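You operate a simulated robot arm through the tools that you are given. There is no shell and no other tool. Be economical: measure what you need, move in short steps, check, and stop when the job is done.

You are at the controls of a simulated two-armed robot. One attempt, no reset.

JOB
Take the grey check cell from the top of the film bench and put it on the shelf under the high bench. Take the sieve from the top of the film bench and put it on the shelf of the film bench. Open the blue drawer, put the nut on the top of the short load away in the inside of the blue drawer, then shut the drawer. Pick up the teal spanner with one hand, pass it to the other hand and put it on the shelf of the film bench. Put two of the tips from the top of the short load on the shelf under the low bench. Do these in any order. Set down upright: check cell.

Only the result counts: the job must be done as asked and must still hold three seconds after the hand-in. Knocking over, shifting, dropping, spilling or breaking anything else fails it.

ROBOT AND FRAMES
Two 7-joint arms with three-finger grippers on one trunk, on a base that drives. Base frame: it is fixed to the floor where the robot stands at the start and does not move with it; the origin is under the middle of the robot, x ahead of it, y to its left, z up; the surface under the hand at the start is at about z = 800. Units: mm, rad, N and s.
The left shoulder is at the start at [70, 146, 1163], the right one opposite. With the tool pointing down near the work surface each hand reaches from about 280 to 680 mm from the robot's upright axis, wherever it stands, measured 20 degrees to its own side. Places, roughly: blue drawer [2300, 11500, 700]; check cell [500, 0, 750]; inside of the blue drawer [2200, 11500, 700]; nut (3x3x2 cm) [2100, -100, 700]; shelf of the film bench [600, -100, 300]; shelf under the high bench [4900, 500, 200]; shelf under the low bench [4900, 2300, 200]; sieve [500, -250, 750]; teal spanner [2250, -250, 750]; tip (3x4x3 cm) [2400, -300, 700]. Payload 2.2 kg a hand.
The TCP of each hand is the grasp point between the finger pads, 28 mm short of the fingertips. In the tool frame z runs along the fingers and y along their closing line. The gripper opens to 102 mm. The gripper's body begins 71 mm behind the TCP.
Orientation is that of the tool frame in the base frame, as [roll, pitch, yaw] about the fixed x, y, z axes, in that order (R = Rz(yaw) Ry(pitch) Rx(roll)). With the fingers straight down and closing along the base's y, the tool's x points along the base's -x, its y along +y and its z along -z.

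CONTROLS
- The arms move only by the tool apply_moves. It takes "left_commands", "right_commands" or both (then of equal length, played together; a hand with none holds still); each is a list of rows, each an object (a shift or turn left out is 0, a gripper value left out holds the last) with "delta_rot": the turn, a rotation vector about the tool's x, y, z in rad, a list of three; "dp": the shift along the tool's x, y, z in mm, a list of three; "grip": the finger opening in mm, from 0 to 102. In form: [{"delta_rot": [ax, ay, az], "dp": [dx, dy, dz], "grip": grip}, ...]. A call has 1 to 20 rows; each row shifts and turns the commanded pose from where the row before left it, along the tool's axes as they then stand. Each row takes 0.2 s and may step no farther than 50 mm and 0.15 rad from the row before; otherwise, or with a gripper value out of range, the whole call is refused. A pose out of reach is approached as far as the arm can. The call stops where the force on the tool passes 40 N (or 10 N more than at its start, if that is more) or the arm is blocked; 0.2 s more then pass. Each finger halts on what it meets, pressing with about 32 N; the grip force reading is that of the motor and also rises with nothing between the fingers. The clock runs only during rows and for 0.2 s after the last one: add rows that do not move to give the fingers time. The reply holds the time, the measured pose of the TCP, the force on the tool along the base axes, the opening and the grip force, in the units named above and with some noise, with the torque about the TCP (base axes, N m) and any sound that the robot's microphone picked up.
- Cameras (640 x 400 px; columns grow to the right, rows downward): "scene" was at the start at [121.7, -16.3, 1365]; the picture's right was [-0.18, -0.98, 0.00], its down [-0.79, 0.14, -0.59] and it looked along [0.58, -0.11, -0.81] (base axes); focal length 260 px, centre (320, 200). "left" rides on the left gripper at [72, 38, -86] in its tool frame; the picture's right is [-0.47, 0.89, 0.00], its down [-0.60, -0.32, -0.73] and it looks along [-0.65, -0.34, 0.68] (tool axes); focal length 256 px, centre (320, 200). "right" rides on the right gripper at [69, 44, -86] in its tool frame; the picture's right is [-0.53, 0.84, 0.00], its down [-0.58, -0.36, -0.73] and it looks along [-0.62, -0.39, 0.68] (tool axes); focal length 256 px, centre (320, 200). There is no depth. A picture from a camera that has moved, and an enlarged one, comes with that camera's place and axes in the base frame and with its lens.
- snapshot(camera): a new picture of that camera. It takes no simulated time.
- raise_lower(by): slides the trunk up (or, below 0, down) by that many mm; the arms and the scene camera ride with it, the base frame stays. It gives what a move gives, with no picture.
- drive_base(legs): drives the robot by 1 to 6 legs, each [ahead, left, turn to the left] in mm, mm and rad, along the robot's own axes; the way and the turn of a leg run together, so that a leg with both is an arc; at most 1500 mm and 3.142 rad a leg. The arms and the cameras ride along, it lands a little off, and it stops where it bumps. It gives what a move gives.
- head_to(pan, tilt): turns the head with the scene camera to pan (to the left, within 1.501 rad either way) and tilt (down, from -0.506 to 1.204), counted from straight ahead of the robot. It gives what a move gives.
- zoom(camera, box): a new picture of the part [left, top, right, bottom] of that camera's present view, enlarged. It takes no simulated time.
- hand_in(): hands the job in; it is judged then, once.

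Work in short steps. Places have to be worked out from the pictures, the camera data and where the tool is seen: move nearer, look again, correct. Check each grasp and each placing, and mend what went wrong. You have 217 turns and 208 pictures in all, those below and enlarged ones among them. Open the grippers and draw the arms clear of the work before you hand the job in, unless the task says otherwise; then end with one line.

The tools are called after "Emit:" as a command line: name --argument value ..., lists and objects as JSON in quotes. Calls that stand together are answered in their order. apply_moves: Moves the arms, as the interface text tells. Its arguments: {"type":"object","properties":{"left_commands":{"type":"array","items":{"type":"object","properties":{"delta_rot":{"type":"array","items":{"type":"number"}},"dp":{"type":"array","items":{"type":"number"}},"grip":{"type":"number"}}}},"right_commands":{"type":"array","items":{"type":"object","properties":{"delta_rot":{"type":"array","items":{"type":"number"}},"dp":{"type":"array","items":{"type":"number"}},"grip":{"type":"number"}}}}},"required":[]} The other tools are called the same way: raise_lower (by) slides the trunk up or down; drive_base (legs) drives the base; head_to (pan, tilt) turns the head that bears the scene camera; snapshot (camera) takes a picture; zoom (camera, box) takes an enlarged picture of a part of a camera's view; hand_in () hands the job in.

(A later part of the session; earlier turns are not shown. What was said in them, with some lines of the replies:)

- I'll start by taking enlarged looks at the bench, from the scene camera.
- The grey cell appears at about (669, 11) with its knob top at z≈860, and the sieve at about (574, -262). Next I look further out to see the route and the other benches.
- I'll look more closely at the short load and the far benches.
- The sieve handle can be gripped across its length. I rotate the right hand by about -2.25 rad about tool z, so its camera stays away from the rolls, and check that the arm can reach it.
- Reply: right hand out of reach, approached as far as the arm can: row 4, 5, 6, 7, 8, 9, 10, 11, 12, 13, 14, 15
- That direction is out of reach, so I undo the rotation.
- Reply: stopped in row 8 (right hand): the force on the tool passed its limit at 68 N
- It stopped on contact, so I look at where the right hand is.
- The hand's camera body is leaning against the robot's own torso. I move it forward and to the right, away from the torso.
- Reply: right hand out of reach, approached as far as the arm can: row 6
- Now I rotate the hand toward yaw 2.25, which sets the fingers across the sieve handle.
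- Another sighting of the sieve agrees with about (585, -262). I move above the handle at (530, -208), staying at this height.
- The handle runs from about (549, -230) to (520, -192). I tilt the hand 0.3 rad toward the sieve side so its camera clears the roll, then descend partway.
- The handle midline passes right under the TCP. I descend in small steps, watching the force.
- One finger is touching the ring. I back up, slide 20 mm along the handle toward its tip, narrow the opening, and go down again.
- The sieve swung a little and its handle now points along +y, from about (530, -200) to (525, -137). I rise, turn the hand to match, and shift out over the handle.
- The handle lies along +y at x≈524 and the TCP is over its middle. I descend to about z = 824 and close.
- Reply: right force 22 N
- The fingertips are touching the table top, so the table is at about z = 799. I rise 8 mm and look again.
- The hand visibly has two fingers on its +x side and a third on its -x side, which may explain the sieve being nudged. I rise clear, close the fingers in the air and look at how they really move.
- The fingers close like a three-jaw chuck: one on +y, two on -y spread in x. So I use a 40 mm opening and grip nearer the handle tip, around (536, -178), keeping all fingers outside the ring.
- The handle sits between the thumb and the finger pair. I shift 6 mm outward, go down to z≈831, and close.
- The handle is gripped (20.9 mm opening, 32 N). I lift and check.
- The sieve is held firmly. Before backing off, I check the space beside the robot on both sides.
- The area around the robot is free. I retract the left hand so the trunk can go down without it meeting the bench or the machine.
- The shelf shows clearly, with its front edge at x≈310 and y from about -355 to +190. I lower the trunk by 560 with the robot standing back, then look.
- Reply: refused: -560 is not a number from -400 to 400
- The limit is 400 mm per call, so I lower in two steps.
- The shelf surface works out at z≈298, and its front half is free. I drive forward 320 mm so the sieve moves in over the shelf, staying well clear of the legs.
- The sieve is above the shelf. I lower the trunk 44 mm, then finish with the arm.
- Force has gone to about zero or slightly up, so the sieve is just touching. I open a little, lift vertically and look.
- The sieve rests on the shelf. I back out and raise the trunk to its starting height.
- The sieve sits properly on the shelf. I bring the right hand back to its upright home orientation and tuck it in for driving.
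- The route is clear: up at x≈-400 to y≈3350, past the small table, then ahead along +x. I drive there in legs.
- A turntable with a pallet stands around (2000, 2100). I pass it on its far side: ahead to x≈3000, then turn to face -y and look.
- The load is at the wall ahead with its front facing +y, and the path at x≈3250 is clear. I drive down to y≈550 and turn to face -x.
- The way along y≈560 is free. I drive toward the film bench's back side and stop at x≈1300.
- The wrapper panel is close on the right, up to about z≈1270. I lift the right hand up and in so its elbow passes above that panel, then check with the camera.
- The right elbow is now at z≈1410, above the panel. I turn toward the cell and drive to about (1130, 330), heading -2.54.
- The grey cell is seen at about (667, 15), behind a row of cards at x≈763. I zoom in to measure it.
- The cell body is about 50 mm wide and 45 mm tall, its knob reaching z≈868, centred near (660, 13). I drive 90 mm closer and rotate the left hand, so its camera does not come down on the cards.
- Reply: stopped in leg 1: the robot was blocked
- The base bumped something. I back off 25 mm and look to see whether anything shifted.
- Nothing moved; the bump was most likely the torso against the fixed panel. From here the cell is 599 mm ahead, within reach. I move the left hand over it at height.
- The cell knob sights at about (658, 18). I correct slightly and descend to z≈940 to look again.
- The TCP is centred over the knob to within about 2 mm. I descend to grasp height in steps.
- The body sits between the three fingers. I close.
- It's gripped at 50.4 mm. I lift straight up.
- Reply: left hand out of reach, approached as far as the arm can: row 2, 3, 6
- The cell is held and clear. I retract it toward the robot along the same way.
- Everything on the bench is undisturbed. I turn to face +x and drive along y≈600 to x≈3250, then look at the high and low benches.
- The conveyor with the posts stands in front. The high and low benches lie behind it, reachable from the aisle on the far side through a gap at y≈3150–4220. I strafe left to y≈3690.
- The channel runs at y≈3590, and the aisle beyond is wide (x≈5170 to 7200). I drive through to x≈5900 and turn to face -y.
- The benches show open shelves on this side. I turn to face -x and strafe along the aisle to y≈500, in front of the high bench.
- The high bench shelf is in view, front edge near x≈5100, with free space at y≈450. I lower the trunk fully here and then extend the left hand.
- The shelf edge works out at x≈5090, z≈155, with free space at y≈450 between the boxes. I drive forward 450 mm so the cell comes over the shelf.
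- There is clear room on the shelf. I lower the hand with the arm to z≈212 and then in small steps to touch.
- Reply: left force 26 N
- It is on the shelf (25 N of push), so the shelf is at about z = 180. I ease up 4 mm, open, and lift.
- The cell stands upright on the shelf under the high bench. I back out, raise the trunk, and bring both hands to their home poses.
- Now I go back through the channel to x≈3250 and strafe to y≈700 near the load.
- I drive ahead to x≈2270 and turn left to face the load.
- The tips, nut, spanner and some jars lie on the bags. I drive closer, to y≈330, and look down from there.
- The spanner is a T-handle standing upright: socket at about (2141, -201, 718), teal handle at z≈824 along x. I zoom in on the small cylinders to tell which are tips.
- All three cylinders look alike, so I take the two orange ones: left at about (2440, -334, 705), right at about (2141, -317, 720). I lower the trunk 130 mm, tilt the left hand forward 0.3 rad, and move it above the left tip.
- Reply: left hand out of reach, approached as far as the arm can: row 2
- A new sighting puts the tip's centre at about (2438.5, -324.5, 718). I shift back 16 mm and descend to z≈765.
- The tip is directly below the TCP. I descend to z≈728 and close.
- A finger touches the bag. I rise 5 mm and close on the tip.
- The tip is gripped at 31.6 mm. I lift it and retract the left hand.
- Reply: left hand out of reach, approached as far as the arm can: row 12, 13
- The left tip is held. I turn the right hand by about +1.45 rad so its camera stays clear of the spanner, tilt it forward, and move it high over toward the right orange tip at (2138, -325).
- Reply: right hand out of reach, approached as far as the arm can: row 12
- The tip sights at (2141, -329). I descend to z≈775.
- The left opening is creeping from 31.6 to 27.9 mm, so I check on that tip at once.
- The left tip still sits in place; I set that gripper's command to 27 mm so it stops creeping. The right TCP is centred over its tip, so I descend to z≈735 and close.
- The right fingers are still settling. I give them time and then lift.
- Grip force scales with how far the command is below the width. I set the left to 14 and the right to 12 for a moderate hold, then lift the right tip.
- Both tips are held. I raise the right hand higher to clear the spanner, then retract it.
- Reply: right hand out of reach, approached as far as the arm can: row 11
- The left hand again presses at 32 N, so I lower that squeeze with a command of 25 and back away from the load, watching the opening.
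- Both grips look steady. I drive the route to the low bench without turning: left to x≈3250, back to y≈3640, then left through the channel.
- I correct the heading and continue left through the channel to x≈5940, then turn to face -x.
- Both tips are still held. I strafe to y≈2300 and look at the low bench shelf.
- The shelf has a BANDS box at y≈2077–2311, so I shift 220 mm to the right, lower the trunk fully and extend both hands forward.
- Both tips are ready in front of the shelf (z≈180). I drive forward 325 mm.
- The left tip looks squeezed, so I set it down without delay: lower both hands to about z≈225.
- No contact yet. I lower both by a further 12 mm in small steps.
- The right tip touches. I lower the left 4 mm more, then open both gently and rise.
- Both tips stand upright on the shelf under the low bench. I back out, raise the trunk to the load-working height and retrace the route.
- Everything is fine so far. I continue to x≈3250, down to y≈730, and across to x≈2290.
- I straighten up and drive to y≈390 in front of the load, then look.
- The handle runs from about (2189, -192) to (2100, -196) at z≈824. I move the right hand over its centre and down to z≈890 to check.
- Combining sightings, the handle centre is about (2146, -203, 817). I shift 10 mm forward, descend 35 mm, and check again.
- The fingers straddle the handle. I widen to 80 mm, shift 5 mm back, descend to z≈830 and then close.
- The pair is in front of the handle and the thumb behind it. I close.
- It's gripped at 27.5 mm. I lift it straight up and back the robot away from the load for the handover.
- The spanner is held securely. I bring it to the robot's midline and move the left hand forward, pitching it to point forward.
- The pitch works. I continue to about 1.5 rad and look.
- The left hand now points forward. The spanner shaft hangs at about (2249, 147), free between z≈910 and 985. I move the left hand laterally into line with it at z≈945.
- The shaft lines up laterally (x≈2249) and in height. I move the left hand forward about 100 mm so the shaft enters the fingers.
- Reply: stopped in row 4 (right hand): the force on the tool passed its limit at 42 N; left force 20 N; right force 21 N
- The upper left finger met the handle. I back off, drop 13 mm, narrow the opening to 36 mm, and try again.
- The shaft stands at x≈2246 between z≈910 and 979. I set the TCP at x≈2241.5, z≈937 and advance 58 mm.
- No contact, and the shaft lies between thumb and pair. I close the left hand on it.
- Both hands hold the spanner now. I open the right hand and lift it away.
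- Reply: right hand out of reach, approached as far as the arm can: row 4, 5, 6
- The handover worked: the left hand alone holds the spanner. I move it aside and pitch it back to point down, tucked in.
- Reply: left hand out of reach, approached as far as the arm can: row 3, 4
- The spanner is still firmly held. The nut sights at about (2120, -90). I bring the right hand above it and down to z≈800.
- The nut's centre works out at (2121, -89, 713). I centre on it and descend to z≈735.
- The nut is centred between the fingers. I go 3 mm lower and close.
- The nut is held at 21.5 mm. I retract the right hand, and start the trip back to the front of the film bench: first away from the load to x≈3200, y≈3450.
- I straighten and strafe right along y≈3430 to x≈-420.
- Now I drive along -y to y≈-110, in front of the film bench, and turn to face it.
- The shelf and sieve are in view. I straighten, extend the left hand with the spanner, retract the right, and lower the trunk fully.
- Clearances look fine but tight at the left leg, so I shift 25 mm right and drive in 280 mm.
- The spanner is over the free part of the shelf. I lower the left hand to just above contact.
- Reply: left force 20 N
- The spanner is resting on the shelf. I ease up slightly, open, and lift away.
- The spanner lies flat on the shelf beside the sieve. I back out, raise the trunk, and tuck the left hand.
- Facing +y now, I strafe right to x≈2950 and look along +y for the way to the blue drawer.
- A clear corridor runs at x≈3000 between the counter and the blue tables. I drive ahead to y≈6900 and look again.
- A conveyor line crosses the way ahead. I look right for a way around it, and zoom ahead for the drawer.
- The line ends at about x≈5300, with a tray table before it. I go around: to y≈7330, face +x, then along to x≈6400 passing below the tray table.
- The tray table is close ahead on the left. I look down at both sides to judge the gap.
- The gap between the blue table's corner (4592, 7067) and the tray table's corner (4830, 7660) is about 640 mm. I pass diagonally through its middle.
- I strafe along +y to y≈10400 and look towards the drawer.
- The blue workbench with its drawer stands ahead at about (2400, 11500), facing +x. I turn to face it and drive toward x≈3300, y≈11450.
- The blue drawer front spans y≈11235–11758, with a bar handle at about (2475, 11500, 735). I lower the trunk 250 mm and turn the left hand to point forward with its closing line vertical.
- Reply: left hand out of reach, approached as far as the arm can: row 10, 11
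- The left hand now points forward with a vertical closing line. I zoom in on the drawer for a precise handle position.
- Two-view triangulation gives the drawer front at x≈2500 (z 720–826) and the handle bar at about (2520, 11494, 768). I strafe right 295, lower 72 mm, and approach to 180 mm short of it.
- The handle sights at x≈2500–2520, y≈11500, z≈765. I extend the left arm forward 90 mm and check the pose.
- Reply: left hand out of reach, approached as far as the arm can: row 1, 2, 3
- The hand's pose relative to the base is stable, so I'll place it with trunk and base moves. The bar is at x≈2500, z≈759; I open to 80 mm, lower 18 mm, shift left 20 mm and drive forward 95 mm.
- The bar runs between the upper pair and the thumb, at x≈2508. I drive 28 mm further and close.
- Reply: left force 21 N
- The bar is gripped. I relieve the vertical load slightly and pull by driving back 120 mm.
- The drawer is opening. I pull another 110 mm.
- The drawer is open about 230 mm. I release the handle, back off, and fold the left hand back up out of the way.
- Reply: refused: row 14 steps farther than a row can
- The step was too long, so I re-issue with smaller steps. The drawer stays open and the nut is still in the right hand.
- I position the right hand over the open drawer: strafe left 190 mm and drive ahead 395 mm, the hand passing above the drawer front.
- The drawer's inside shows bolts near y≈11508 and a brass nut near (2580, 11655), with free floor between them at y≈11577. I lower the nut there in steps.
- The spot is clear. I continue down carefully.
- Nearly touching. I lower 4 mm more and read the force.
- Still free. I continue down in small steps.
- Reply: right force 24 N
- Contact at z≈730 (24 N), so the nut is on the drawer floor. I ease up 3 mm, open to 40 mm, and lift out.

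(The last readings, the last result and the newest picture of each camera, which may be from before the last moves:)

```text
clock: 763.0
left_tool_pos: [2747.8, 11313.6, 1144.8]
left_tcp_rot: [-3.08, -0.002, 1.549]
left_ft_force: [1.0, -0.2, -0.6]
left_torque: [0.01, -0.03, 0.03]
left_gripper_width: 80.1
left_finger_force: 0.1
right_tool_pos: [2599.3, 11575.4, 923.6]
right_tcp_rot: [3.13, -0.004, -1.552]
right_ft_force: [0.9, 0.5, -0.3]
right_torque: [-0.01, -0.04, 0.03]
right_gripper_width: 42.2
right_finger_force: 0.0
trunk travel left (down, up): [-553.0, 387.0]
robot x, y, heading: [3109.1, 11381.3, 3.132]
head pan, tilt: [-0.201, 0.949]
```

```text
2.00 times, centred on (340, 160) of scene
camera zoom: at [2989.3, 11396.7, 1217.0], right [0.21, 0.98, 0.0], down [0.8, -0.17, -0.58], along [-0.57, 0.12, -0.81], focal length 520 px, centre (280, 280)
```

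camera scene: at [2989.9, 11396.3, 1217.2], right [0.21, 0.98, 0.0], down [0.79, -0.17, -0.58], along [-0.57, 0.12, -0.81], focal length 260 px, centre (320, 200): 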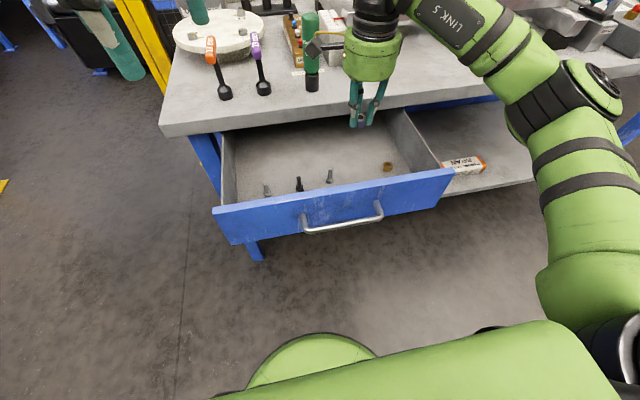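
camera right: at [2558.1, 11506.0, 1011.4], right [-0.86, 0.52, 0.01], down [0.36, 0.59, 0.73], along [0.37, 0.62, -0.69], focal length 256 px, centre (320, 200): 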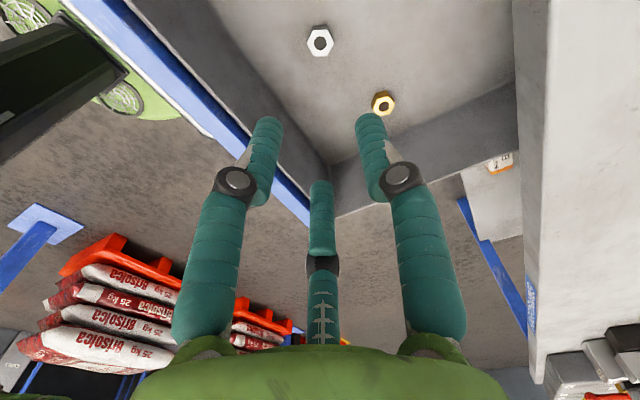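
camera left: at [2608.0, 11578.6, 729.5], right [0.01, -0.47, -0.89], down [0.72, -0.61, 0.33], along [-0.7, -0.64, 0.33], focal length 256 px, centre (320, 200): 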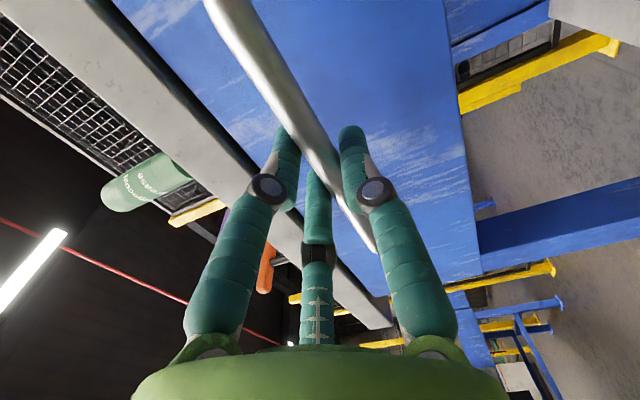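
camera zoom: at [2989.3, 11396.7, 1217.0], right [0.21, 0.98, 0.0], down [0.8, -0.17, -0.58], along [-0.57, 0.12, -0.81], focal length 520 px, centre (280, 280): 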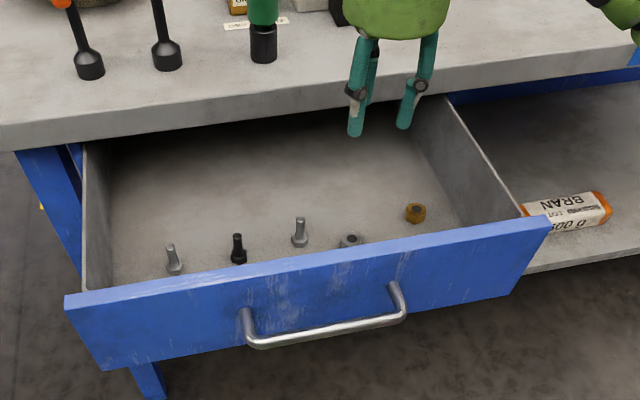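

The nut lies on the drawer floor. I back off, retract the right hand, and restore the left hand's forward-pointing pose for pushing the drawer shut.

Emit:
drive_base --legs '[[-420, 0, 0], [0, -190, 0]]'

Emit:
raise_lower --by -200

Emit:
apply_moves --left_commands '[{"dp": [0, -30, 38]}, {"dp": [0, -30, 38]}, {"dp": [0, -30, 38]}, {"dp": [0, -30, 38]}, {"dp": [0, -30, 38]}, {"delta_rot": [0.15, 0, 0]}, {"delta_rot": [0.15, 0, 0]}, {"delta_rot": [0.15, 0, 0]}, {"delta_rot": [0.15, 0, 0]}, {"delta_rot": [0.15, 0, 0]}, {"delta_rot": [0.15, 0, 0]}, {"delta_rot": [0.15, 0, 0]}, {"delta_rot": [0.15, 0, 0]}, {"delta_rot": [0.15, 0, 0]}, {"delta_rot": [0.15, 0, 0]}, {"dp": [0, 0, 30]}, {"dp": [0, 0, 30]}, {"dp": [0, 0, 30]}, {}]' --right_commands '[{"dp": [0, -38, 0]}, {"dp": [0, -38, 0]}, {"dp": [0, -38, 0]}, {"dp": [0, -38, 0]}, {"dp": [0, -38, 0]}, {}, {}, {}, {}, {}, {}, {}, {}, {}, {}, {}, {}, {}, {}]'

Emit:
head_to --pan 0.2 --tilt 0.6

Emit:
snapshot --camera "scene"

```text
clock: 766.8
left_tool_pos: [3174.8, 11495.3, 1145.7]
left_tcp_rot: [-3.081, -0.002, 1.549]
left_ft_force: [0.3, -0.1, -0.7]
left_torque: [-0.02, -0.03, -0.03]
left_gripper_width: 79.8
left_finger_force: 0.1
right_tool_pos: [3023.6, 11759.8, 924.4]
right_tcp_rot: [3.131, -0.002, -1.549]
right_ft_force: [-0.7, 0.0, 0.6]
right_torque: [-0.02, 0.03, -0.05]
right_gripper_width: 42.1
right_finger_force: 0.0
trunk travel left (down, up): [-553.0, 387.0]
robot x, y, heading: [3538.6, 11570.1, 3.135]
head pan, tilt: [-0.201, 0.949]
```

```text
clock: 768.9
left_tool_pos: [3174.0, 11496.3, 945.9]
left_tcp_rot: [-3.081, 0.001, 1.549]
left_ft_force: [0.7, -0.4, 0.9]
left_torque: [0.05, -0.01, -0.01]
left_gripper_width: 80.0
left_finger_force: 0.1
right_tool_pos: [3024.5, 11758.7, 724.0]
right_tcp_rot: [3.13, -0.004, -1.549]
right_ft_force: [1.0, 0.4, -0.1]
right_torque: [0.02, 0.01, -0.01]
right_gripper_width: 42.0
right_finger_force: 0.0
trunk travel left (down, up): [-353.0, 587.0]
robot x, y, heading: [3538.0, 11567.6, 3.137]
head pan, tilt: [-0.201, 0.949]
```

```text
clock: 772.9
left_tool_pos: [2923.9, 11503.0, 765.1]
left_tcp_rot: [-1.582, -0.002, 1.55]
left_ft_force: [0.1, -0.1, 0.1]
left_torque: [0.01, -0.01, 0.0]
left_gripper_width: 79.9
left_finger_force: 0.0
right_tool_pos: [3211.1, 11763.2, 722.3]
right_tcp_rot: [3.131, -0.004, -1.551]
right_ft_force: [0.2, 0.0, -0.3]
right_torque: [0.01, -0.02, 0.0]
right_gripper_width: 41.9
right_finger_force: 0.1
trunk travel left (down, up): [-353.0, 587.0]
robot x, y, heading: [3538.7, 11565.7, 3.129]
head pan, tilt: [-0.201, 0.949]
```

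```text
clock: 773.8
left_tool_pos: [2923.5, 11503.5, 764.9]
left_tcp_rot: [-1.582, -0.002, 1.55]
left_ft_force: [-0.8, 0.1, 0.3]
left_torque: [0.01, 0.03, -0.03]
left_gripper_width: 79.9
left_finger_force: 0.1
right_tool_pos: [3212.9, 11763.2, 720.9]
right_tcp_rot: [3.131, -0.003, -1.55]
right_ft_force: [-0.2, 0.6, 0.0]
right_torque: [-0.01, 0.0, -0.01]
right_gripper_width: 42.1
right_finger_force: 0.0
trunk travel left (down, up): [-353.0, 587.0]
robot x, y, heading: [3537.6, 11565.5, 3.133]
head pan, tilt: [0.201, 0.6]
```

```text
24 pictures are left
camera scene: at [3399.7, 11547.8, 1045.4], right [-0.19, 0.98, 0.0], down [0.56, 0.11, -0.82], along [-0.81, -0.16, -0.57], focal length 260 px, centre (320, 200)
```

scene: 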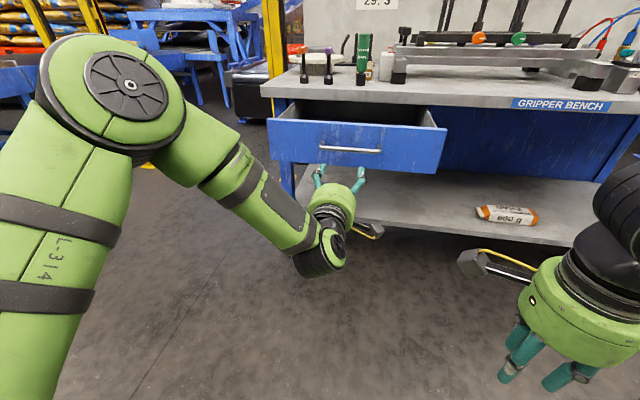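

The left hand is back at handle height. I drive 172 mm to bring the fingers around the handle and close.

Emit:
drive_base --legs '[[140, 0, 0], [32, 0, 0]]'

Emit:
apply_moves --left_commands '[{"grip": 50}, {"grip": 20}, {"grip": 0}, {}, {}]'

Emit:
snapshot --camera "left"

```text
clock: 775.6
left_tool_pos: [2751.5, 11505.3, 763.6]
left_tcp_rot: [-1.583, -0.001, 1.55]
left_ft_force: [0.4, -0.2, -0.7]
left_torque: [0.01, 0.03, -0.01]
left_gripper_width: 79.7
left_finger_force: 0.0
right_tool_pos: [3040.7, 11764.5, 720.4]
right_tcp_rot: [3.132, -0.003, -1.55]
right_ft_force: [-0.3, -0.1, -0.1]
right_torque: [-0.03, -0.01, -0.02]
right_gripper_width: 42.1
right_finger_force: 0.0
trunk travel left (down, up): [-353.0, 587.0]
robot x, y, heading: [3366.1, 11568.7, 3.136]
head pan, tilt: [0.201, 0.6]
```

```text
clock: 776.8
left_tool_pos: [2752.8, 11505.3, 765.1]
left_tcp_rot: [-1.581, 0.0, 1.551]
left_ft_force: [-0.4, 0.5, -0.2]
left_torque: [-0.01, -0.01, -0.03]
left_gripper_width: 22.0
left_finger_force: 44.9
right_tool_pos: [3040.5, 11764.5, 722.3]
right_tcp_rot: [3.129, -0.002, -1.549]
right_ft_force: [0.6, -0.1, 0.6]
right_torque: [-0.03, -0.02, 0.02]
right_gripper_width: 42.0
right_finger_force: 0.0
trunk travel left (down, up): [-353.0, 587.0]
robot x, y, heading: [3365.5, 11567.2, 3.13]
head pan, tilt: [0.201, 0.6]
```

```text
23 pictures are left
camera left: at [2839.5, 11575.6, 728.7], right [0.0, -0.46, -0.89], down [0.71, -0.62, 0.32], along [-0.7, -0.63, 0.33], focal length 256 px, centre (320, 200)
```

left: 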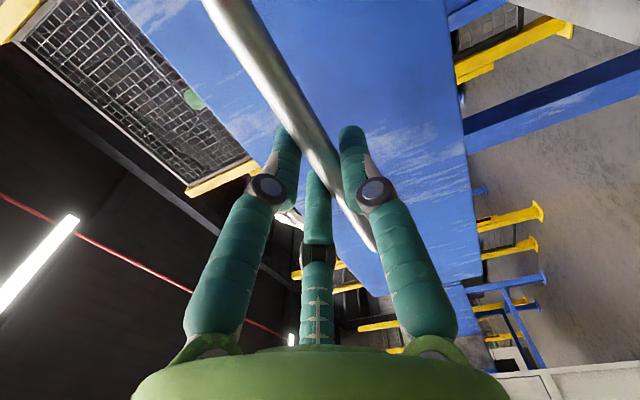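

The bar is gripped again. I push the drawer in by driving ahead.

Emit:
drive_base --legs '[[200, 0, 0]]'

Emit:
drive_base --legs '[[32, 0, 0]]'

Emit:
snapshot --camera "scene"

```text
clock: 778.4
left_tool_pos: [2550.8, 11505.1, 766.1]
left_tcp_rot: [-1.582, 0.001, 1.551]
left_ft_force: [0.5, 3.1, -0.6]
left_torque: [0.08, -0.02, -0.67]
left_gripper_width: 21.9
left_finger_force: 45.1
right_tool_pos: [2838.5, 11765.4, 721.2]
right_tcp_rot: [3.133, -0.003, -1.547]
right_ft_force: [0.3, -0.1, 0.9]
right_torque: [-0.05, -0.03, 0.03]
right_gripper_width: 42.2
right_finger_force: 0.0
trunk travel left (down, up): [-353.0, 587.0]
robot x, y, heading: [3162.5, 11570.0, 3.136]
head pan, tilt: [0.201, 0.6]
```

```text
clock: 779.3
left_tool_pos: [2522.2, 11505.1, 765.4]
left_tcp_rot: [-1.583, 0.0, 1.55]
left_ft_force: [-1.1, 0.2, -0.6]
left_torque: [0.07, 0.0, 0.0]
left_gripper_width: 21.6
left_finger_force: 45.0
right_tool_pos: [2807.4, 11765.4, 720.8]
right_tcp_rot: [3.132, -0.005, -1.544]
right_ft_force: [-0.3, 0.5, -0.4]
right_torque: [-0.02, -0.01, 0.03]
right_gripper_width: 42.0
right_finger_force: 0.1
trunk travel left (down, up): [-353.0, 587.0]
robot x, y, heading: [3133.3, 11568.5, 3.138]
head pan, tilt: [0.201, 0.6]
stopped in leg 1: the force on the tool passed its limit at 59 N (the readings are from after the stop); the commanded pose is now the measured one
```

```text
22 pictures are left
camera scene: at [2995.9, 11550.3, 1045.5], right [-0.19, 0.98, 0.0], down [0.55, 0.11, -0.82], along [-0.81, -0.16, -0.57], focal length 260 px, centre (320, 200)
```

scene: 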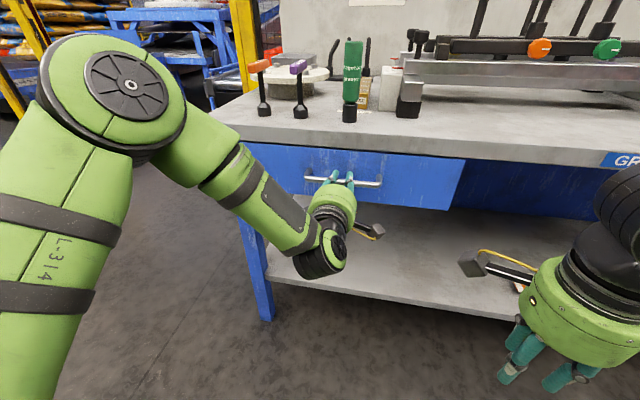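

The push met the end stop (59 N) at the original closed position. I release, back off, and inspect the drawer.

Emit:
apply_moves --left_commands '[{"grip": 50}, {"grip": 80}, {}, {}]'

Emit:
drive_base --legs '[[-250, 0, 0]]'

Emit:
zoom --camera "scene" --box '[230, 60, 490, 220]'

```text
clock: 780.3
left_tool_pos: [2521.7, 11505.5, 764.4]
left_tcp_rot: [-1.58, 0.0, 1.55]
left_ft_force: [0.2, 0.2, -0.4]
left_torque: [-0.05, 0.02, -0.02]
left_gripper_width: 79.9
left_finger_force: 0.1
right_tool_pos: [2807.5, 11765.6, 721.9]
right_tcp_rot: [3.132, -0.003, -1.547]
right_ft_force: [-0.3, -0.4, -0.3]
right_torque: [0.0, 0.0, -0.01]
right_gripper_width: 42.1
right_finger_force: 0.1
trunk travel left (down, up): [-353.0, 587.0]
robot x, y, heading: [3133.8, 11572.0, 3.134]
head pan, tilt: [0.201, 0.6]
```

```text
clock: 782.2
left_tool_pos: [2774.6, 11503.0, 765.5]
left_tcp_rot: [-1.58, 0.0, 1.552]
left_ft_force: [-0.3, 0.3, 0.3]
left_torque: [0.01, -0.02, -0.02]
left_gripper_width: 79.9
left_finger_force: 0.2
right_tool_pos: [3058.8, 11764.3, 722.6]
right_tcp_rot: [3.132, -0.003, -1.546]
right_ft_force: [-0.1, 0.5, -0.2]
right_torque: [-0.01, 0.03, 0.01]
right_gripper_width: 41.8
right_finger_force: 0.1
trunk travel left (down, up): [-353.0, 587.0]
robot x, y, heading: [3384.9, 11567.9, 3.137]
head pan, tilt: [0.201, 0.6]
```

```text
2.46 times, centred on (360, 140) of scene
camera zoom: at [3248.9, 11549.1, 1045.6], right [-0.2, 0.98, 0.0], down [0.55, 0.11, -0.83], along [-0.81, -0.16, -0.56], focal length 639 px, centre (222, 348)
```

zoom: 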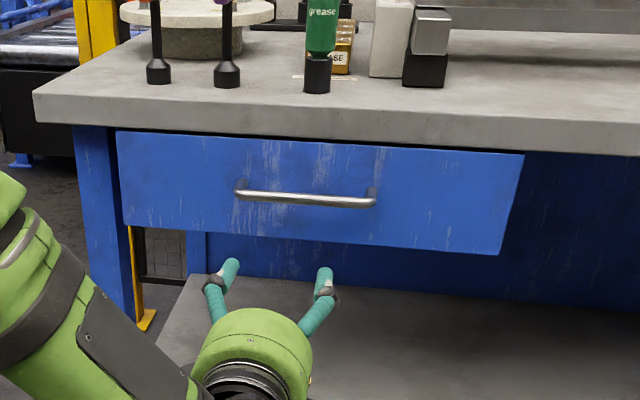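

The drawer looks shut. For certainty I close the fingers and give the handle one gentle push.

Emit:
apply_moves --left_commands '[{"grip": 40}, {"grip": 5}, {}, {}]'

Emit:
drive_base --legs '[[225, 0, 0], [25, 0, 0]]'

Emit:
snapshot --camera "left"

```text
clock: 783.2
left_tool_pos: [2774.1, 11503.1, 765.3]
left_tcp_rot: [-1.577, -0.001, 1.554]
left_ft_force: [0.1, -0.3, 0.1]
left_torque: [-0.02, 0.0, -0.03]
left_gripper_width: 5.0
left_finger_force: 0.1
right_tool_pos: [3058.8, 11763.1, 721.8]
right_tcp_rot: [3.131, -0.004, -1.544]
right_ft_force: [0.3, -0.3, 0.0]
right_torque: [-0.01, -0.01, -0.02]
right_gripper_width: 42.2
right_finger_force: 0.0
trunk travel left (down, up): [-353.0, 587.0]
robot x, y, heading: [3386.1, 11570.2, 3.142]
head pan, tilt: [0.201, 0.6]
```

```text
clock: 785.3
left_tool_pos: [2541.2, 11504.3, 766.1]
left_tcp_rot: [-1.578, 0.003, 1.551]
left_ft_force: [11.0, -1.7, 3.1]
left_torque: [-0.03, -0.01, 0.12]
left_gripper_width: 4.4
left_finger_force: 0.0
right_tool_pos: [2822.9, 11764.3, 722.7]
right_tcp_rot: [3.13, -0.002, -1.542]
right_ft_force: [0.8, -0.4, 0.7]
right_torque: [-0.02, 0.03, -0.02]
right_gripper_width: 42.0
right_finger_force: 0.1
trunk travel left (down, up): [-353.0, 587.0]
robot x, y, heading: [3145.4, 11569.2, 3.139]
head pan, tilt: [0.201, 0.6]
stopped in leg 2: the force on the tool passed its limit at 83 N (the readings are from after the stop); the commanded pose is now the measured one
```

```text
20 pictures are left
camera left: at [2628.8, 11575.0, 729.1], right [0.0, -0.47, -0.88], down [0.72, -0.62, 0.32], along [-0.7, -0.63, 0.34], focal length 256 px, centre (320, 200)
```

left: 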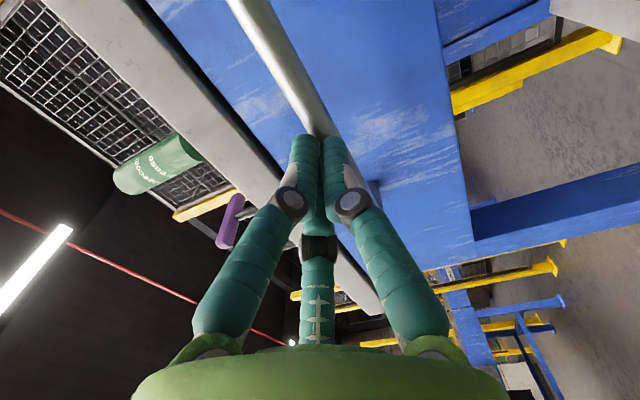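

A firm stop with the bar at x≈2507, the same as before opening, so the drawer is shut. I back away, open the grippers, and draw the arms clear.

Emit:
drive_base --legs '[[-450, 0, 0]]'

Emit:
apply_moves --left_commands '[{"grip": 90, "dp": [0, 0, -20]}, {"dp": [0, 0, -20]}, {}]' --right_commands '[{"grip": 90}, {}, {}]'

Emit:
head_to --pan 0.1 --tilt 0.45

Emit:
snapshot --camera "scene"

```text
clock: 788.1
left_tool_pos: [2992.0, 11504.7, 762.6]
left_tcp_rot: [-1.581, 0.001, 1.55]
left_ft_force: [0.1, 0.1, 0.3]
left_torque: [-0.01, -0.01, -0.01]
left_gripper_width: 4.8
left_finger_force: 0.1
right_tool_pos: [3274.0, 11763.0, 721.9]
right_tcp_rot: [3.133, -0.003, -1.546]
right_ft_force: [0.2, -0.3, -0.4]
right_torque: [0.03, 0.01, -0.01]
right_gripper_width: 42.1
right_finger_force: 0.1
trunk travel left (down, up): [-353.0, 587.0]
robot x, y, heading: [3601.3, 11570.2, 3.135]
head pan, tilt: [0.201, 0.6]
```

```text
clock: 788.9
left_tool_pos: [3031.1, 11502.9, 765.3]
left_tcp_rot: [-1.581, 0.003, 1.548]
left_ft_force: [-0.2, 0.2, 0.5]
left_torque: [-0.01, -0.02, 0.02]
left_gripper_width: 90.0
left_finger_force: 0.1
right_tool_pos: [3272.8, 11763.2, 721.1]
right_tcp_rot: [3.132, -0.004, -1.546]
right_ft_force: [0.2, 0.5, 0.2]
right_torque: [0.0, -0.01, 0.0]
right_gripper_width: 89.8
right_finger_force: 0.0
trunk travel left (down, up): [-353.0, 587.0]
robot x, y, heading: [3599.5, 11565.1, 3.131]
head pan, tilt: [0.201, 0.6]
```

```text
clock: 789.6
left_tool_pos: [3031.0, 11503.8, 763.7]
left_tcp_rot: [-1.582, 0.001, 1.55]
left_ft_force: [0.2, -0.7, 0.4]
left_torque: [0.03, 0.0, -0.01]
left_gripper_width: 90.1
left_finger_force: 0.1
right_tool_pos: [3273.9, 11763.0, 720.8]
right_tcp_rot: [3.13, -0.004, -1.547]
right_ft_force: [0.3, 0.8, 0.4]
right_torque: [0.03, 0.01, 0.02]
right_gripper_width: 90.1
right_finger_force: 0.0
trunk travel left (down, up): [-353.0, 587.0]
robot x, y, heading: [3601.9, 11566.4, 3.135]
head pan, tilt: [0.099, 0.45]
```

```text
19 pictures are left
camera scene: at [3457.4, 11556.9, 1059.0], right [-0.09, 1.0, 0.0], down [0.43, 0.04, -0.9], along [-0.9, -0.09, -0.44], focal length 260 px, centre (320, 200)
```

scene: 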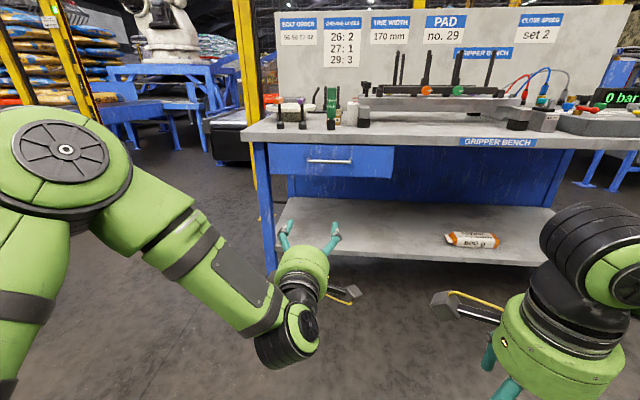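

The drawer is shut with the nut inside. Every other item is in place, and both grippers are open and clear of the work, so I hand the job in.

Emit:
hand_in

```text
The job is handed in.
```

I did all five tasks and handed the job in. One uncertain choice: three similar "tips" lay on the load, and I moved the two orange ones and left the brown one.
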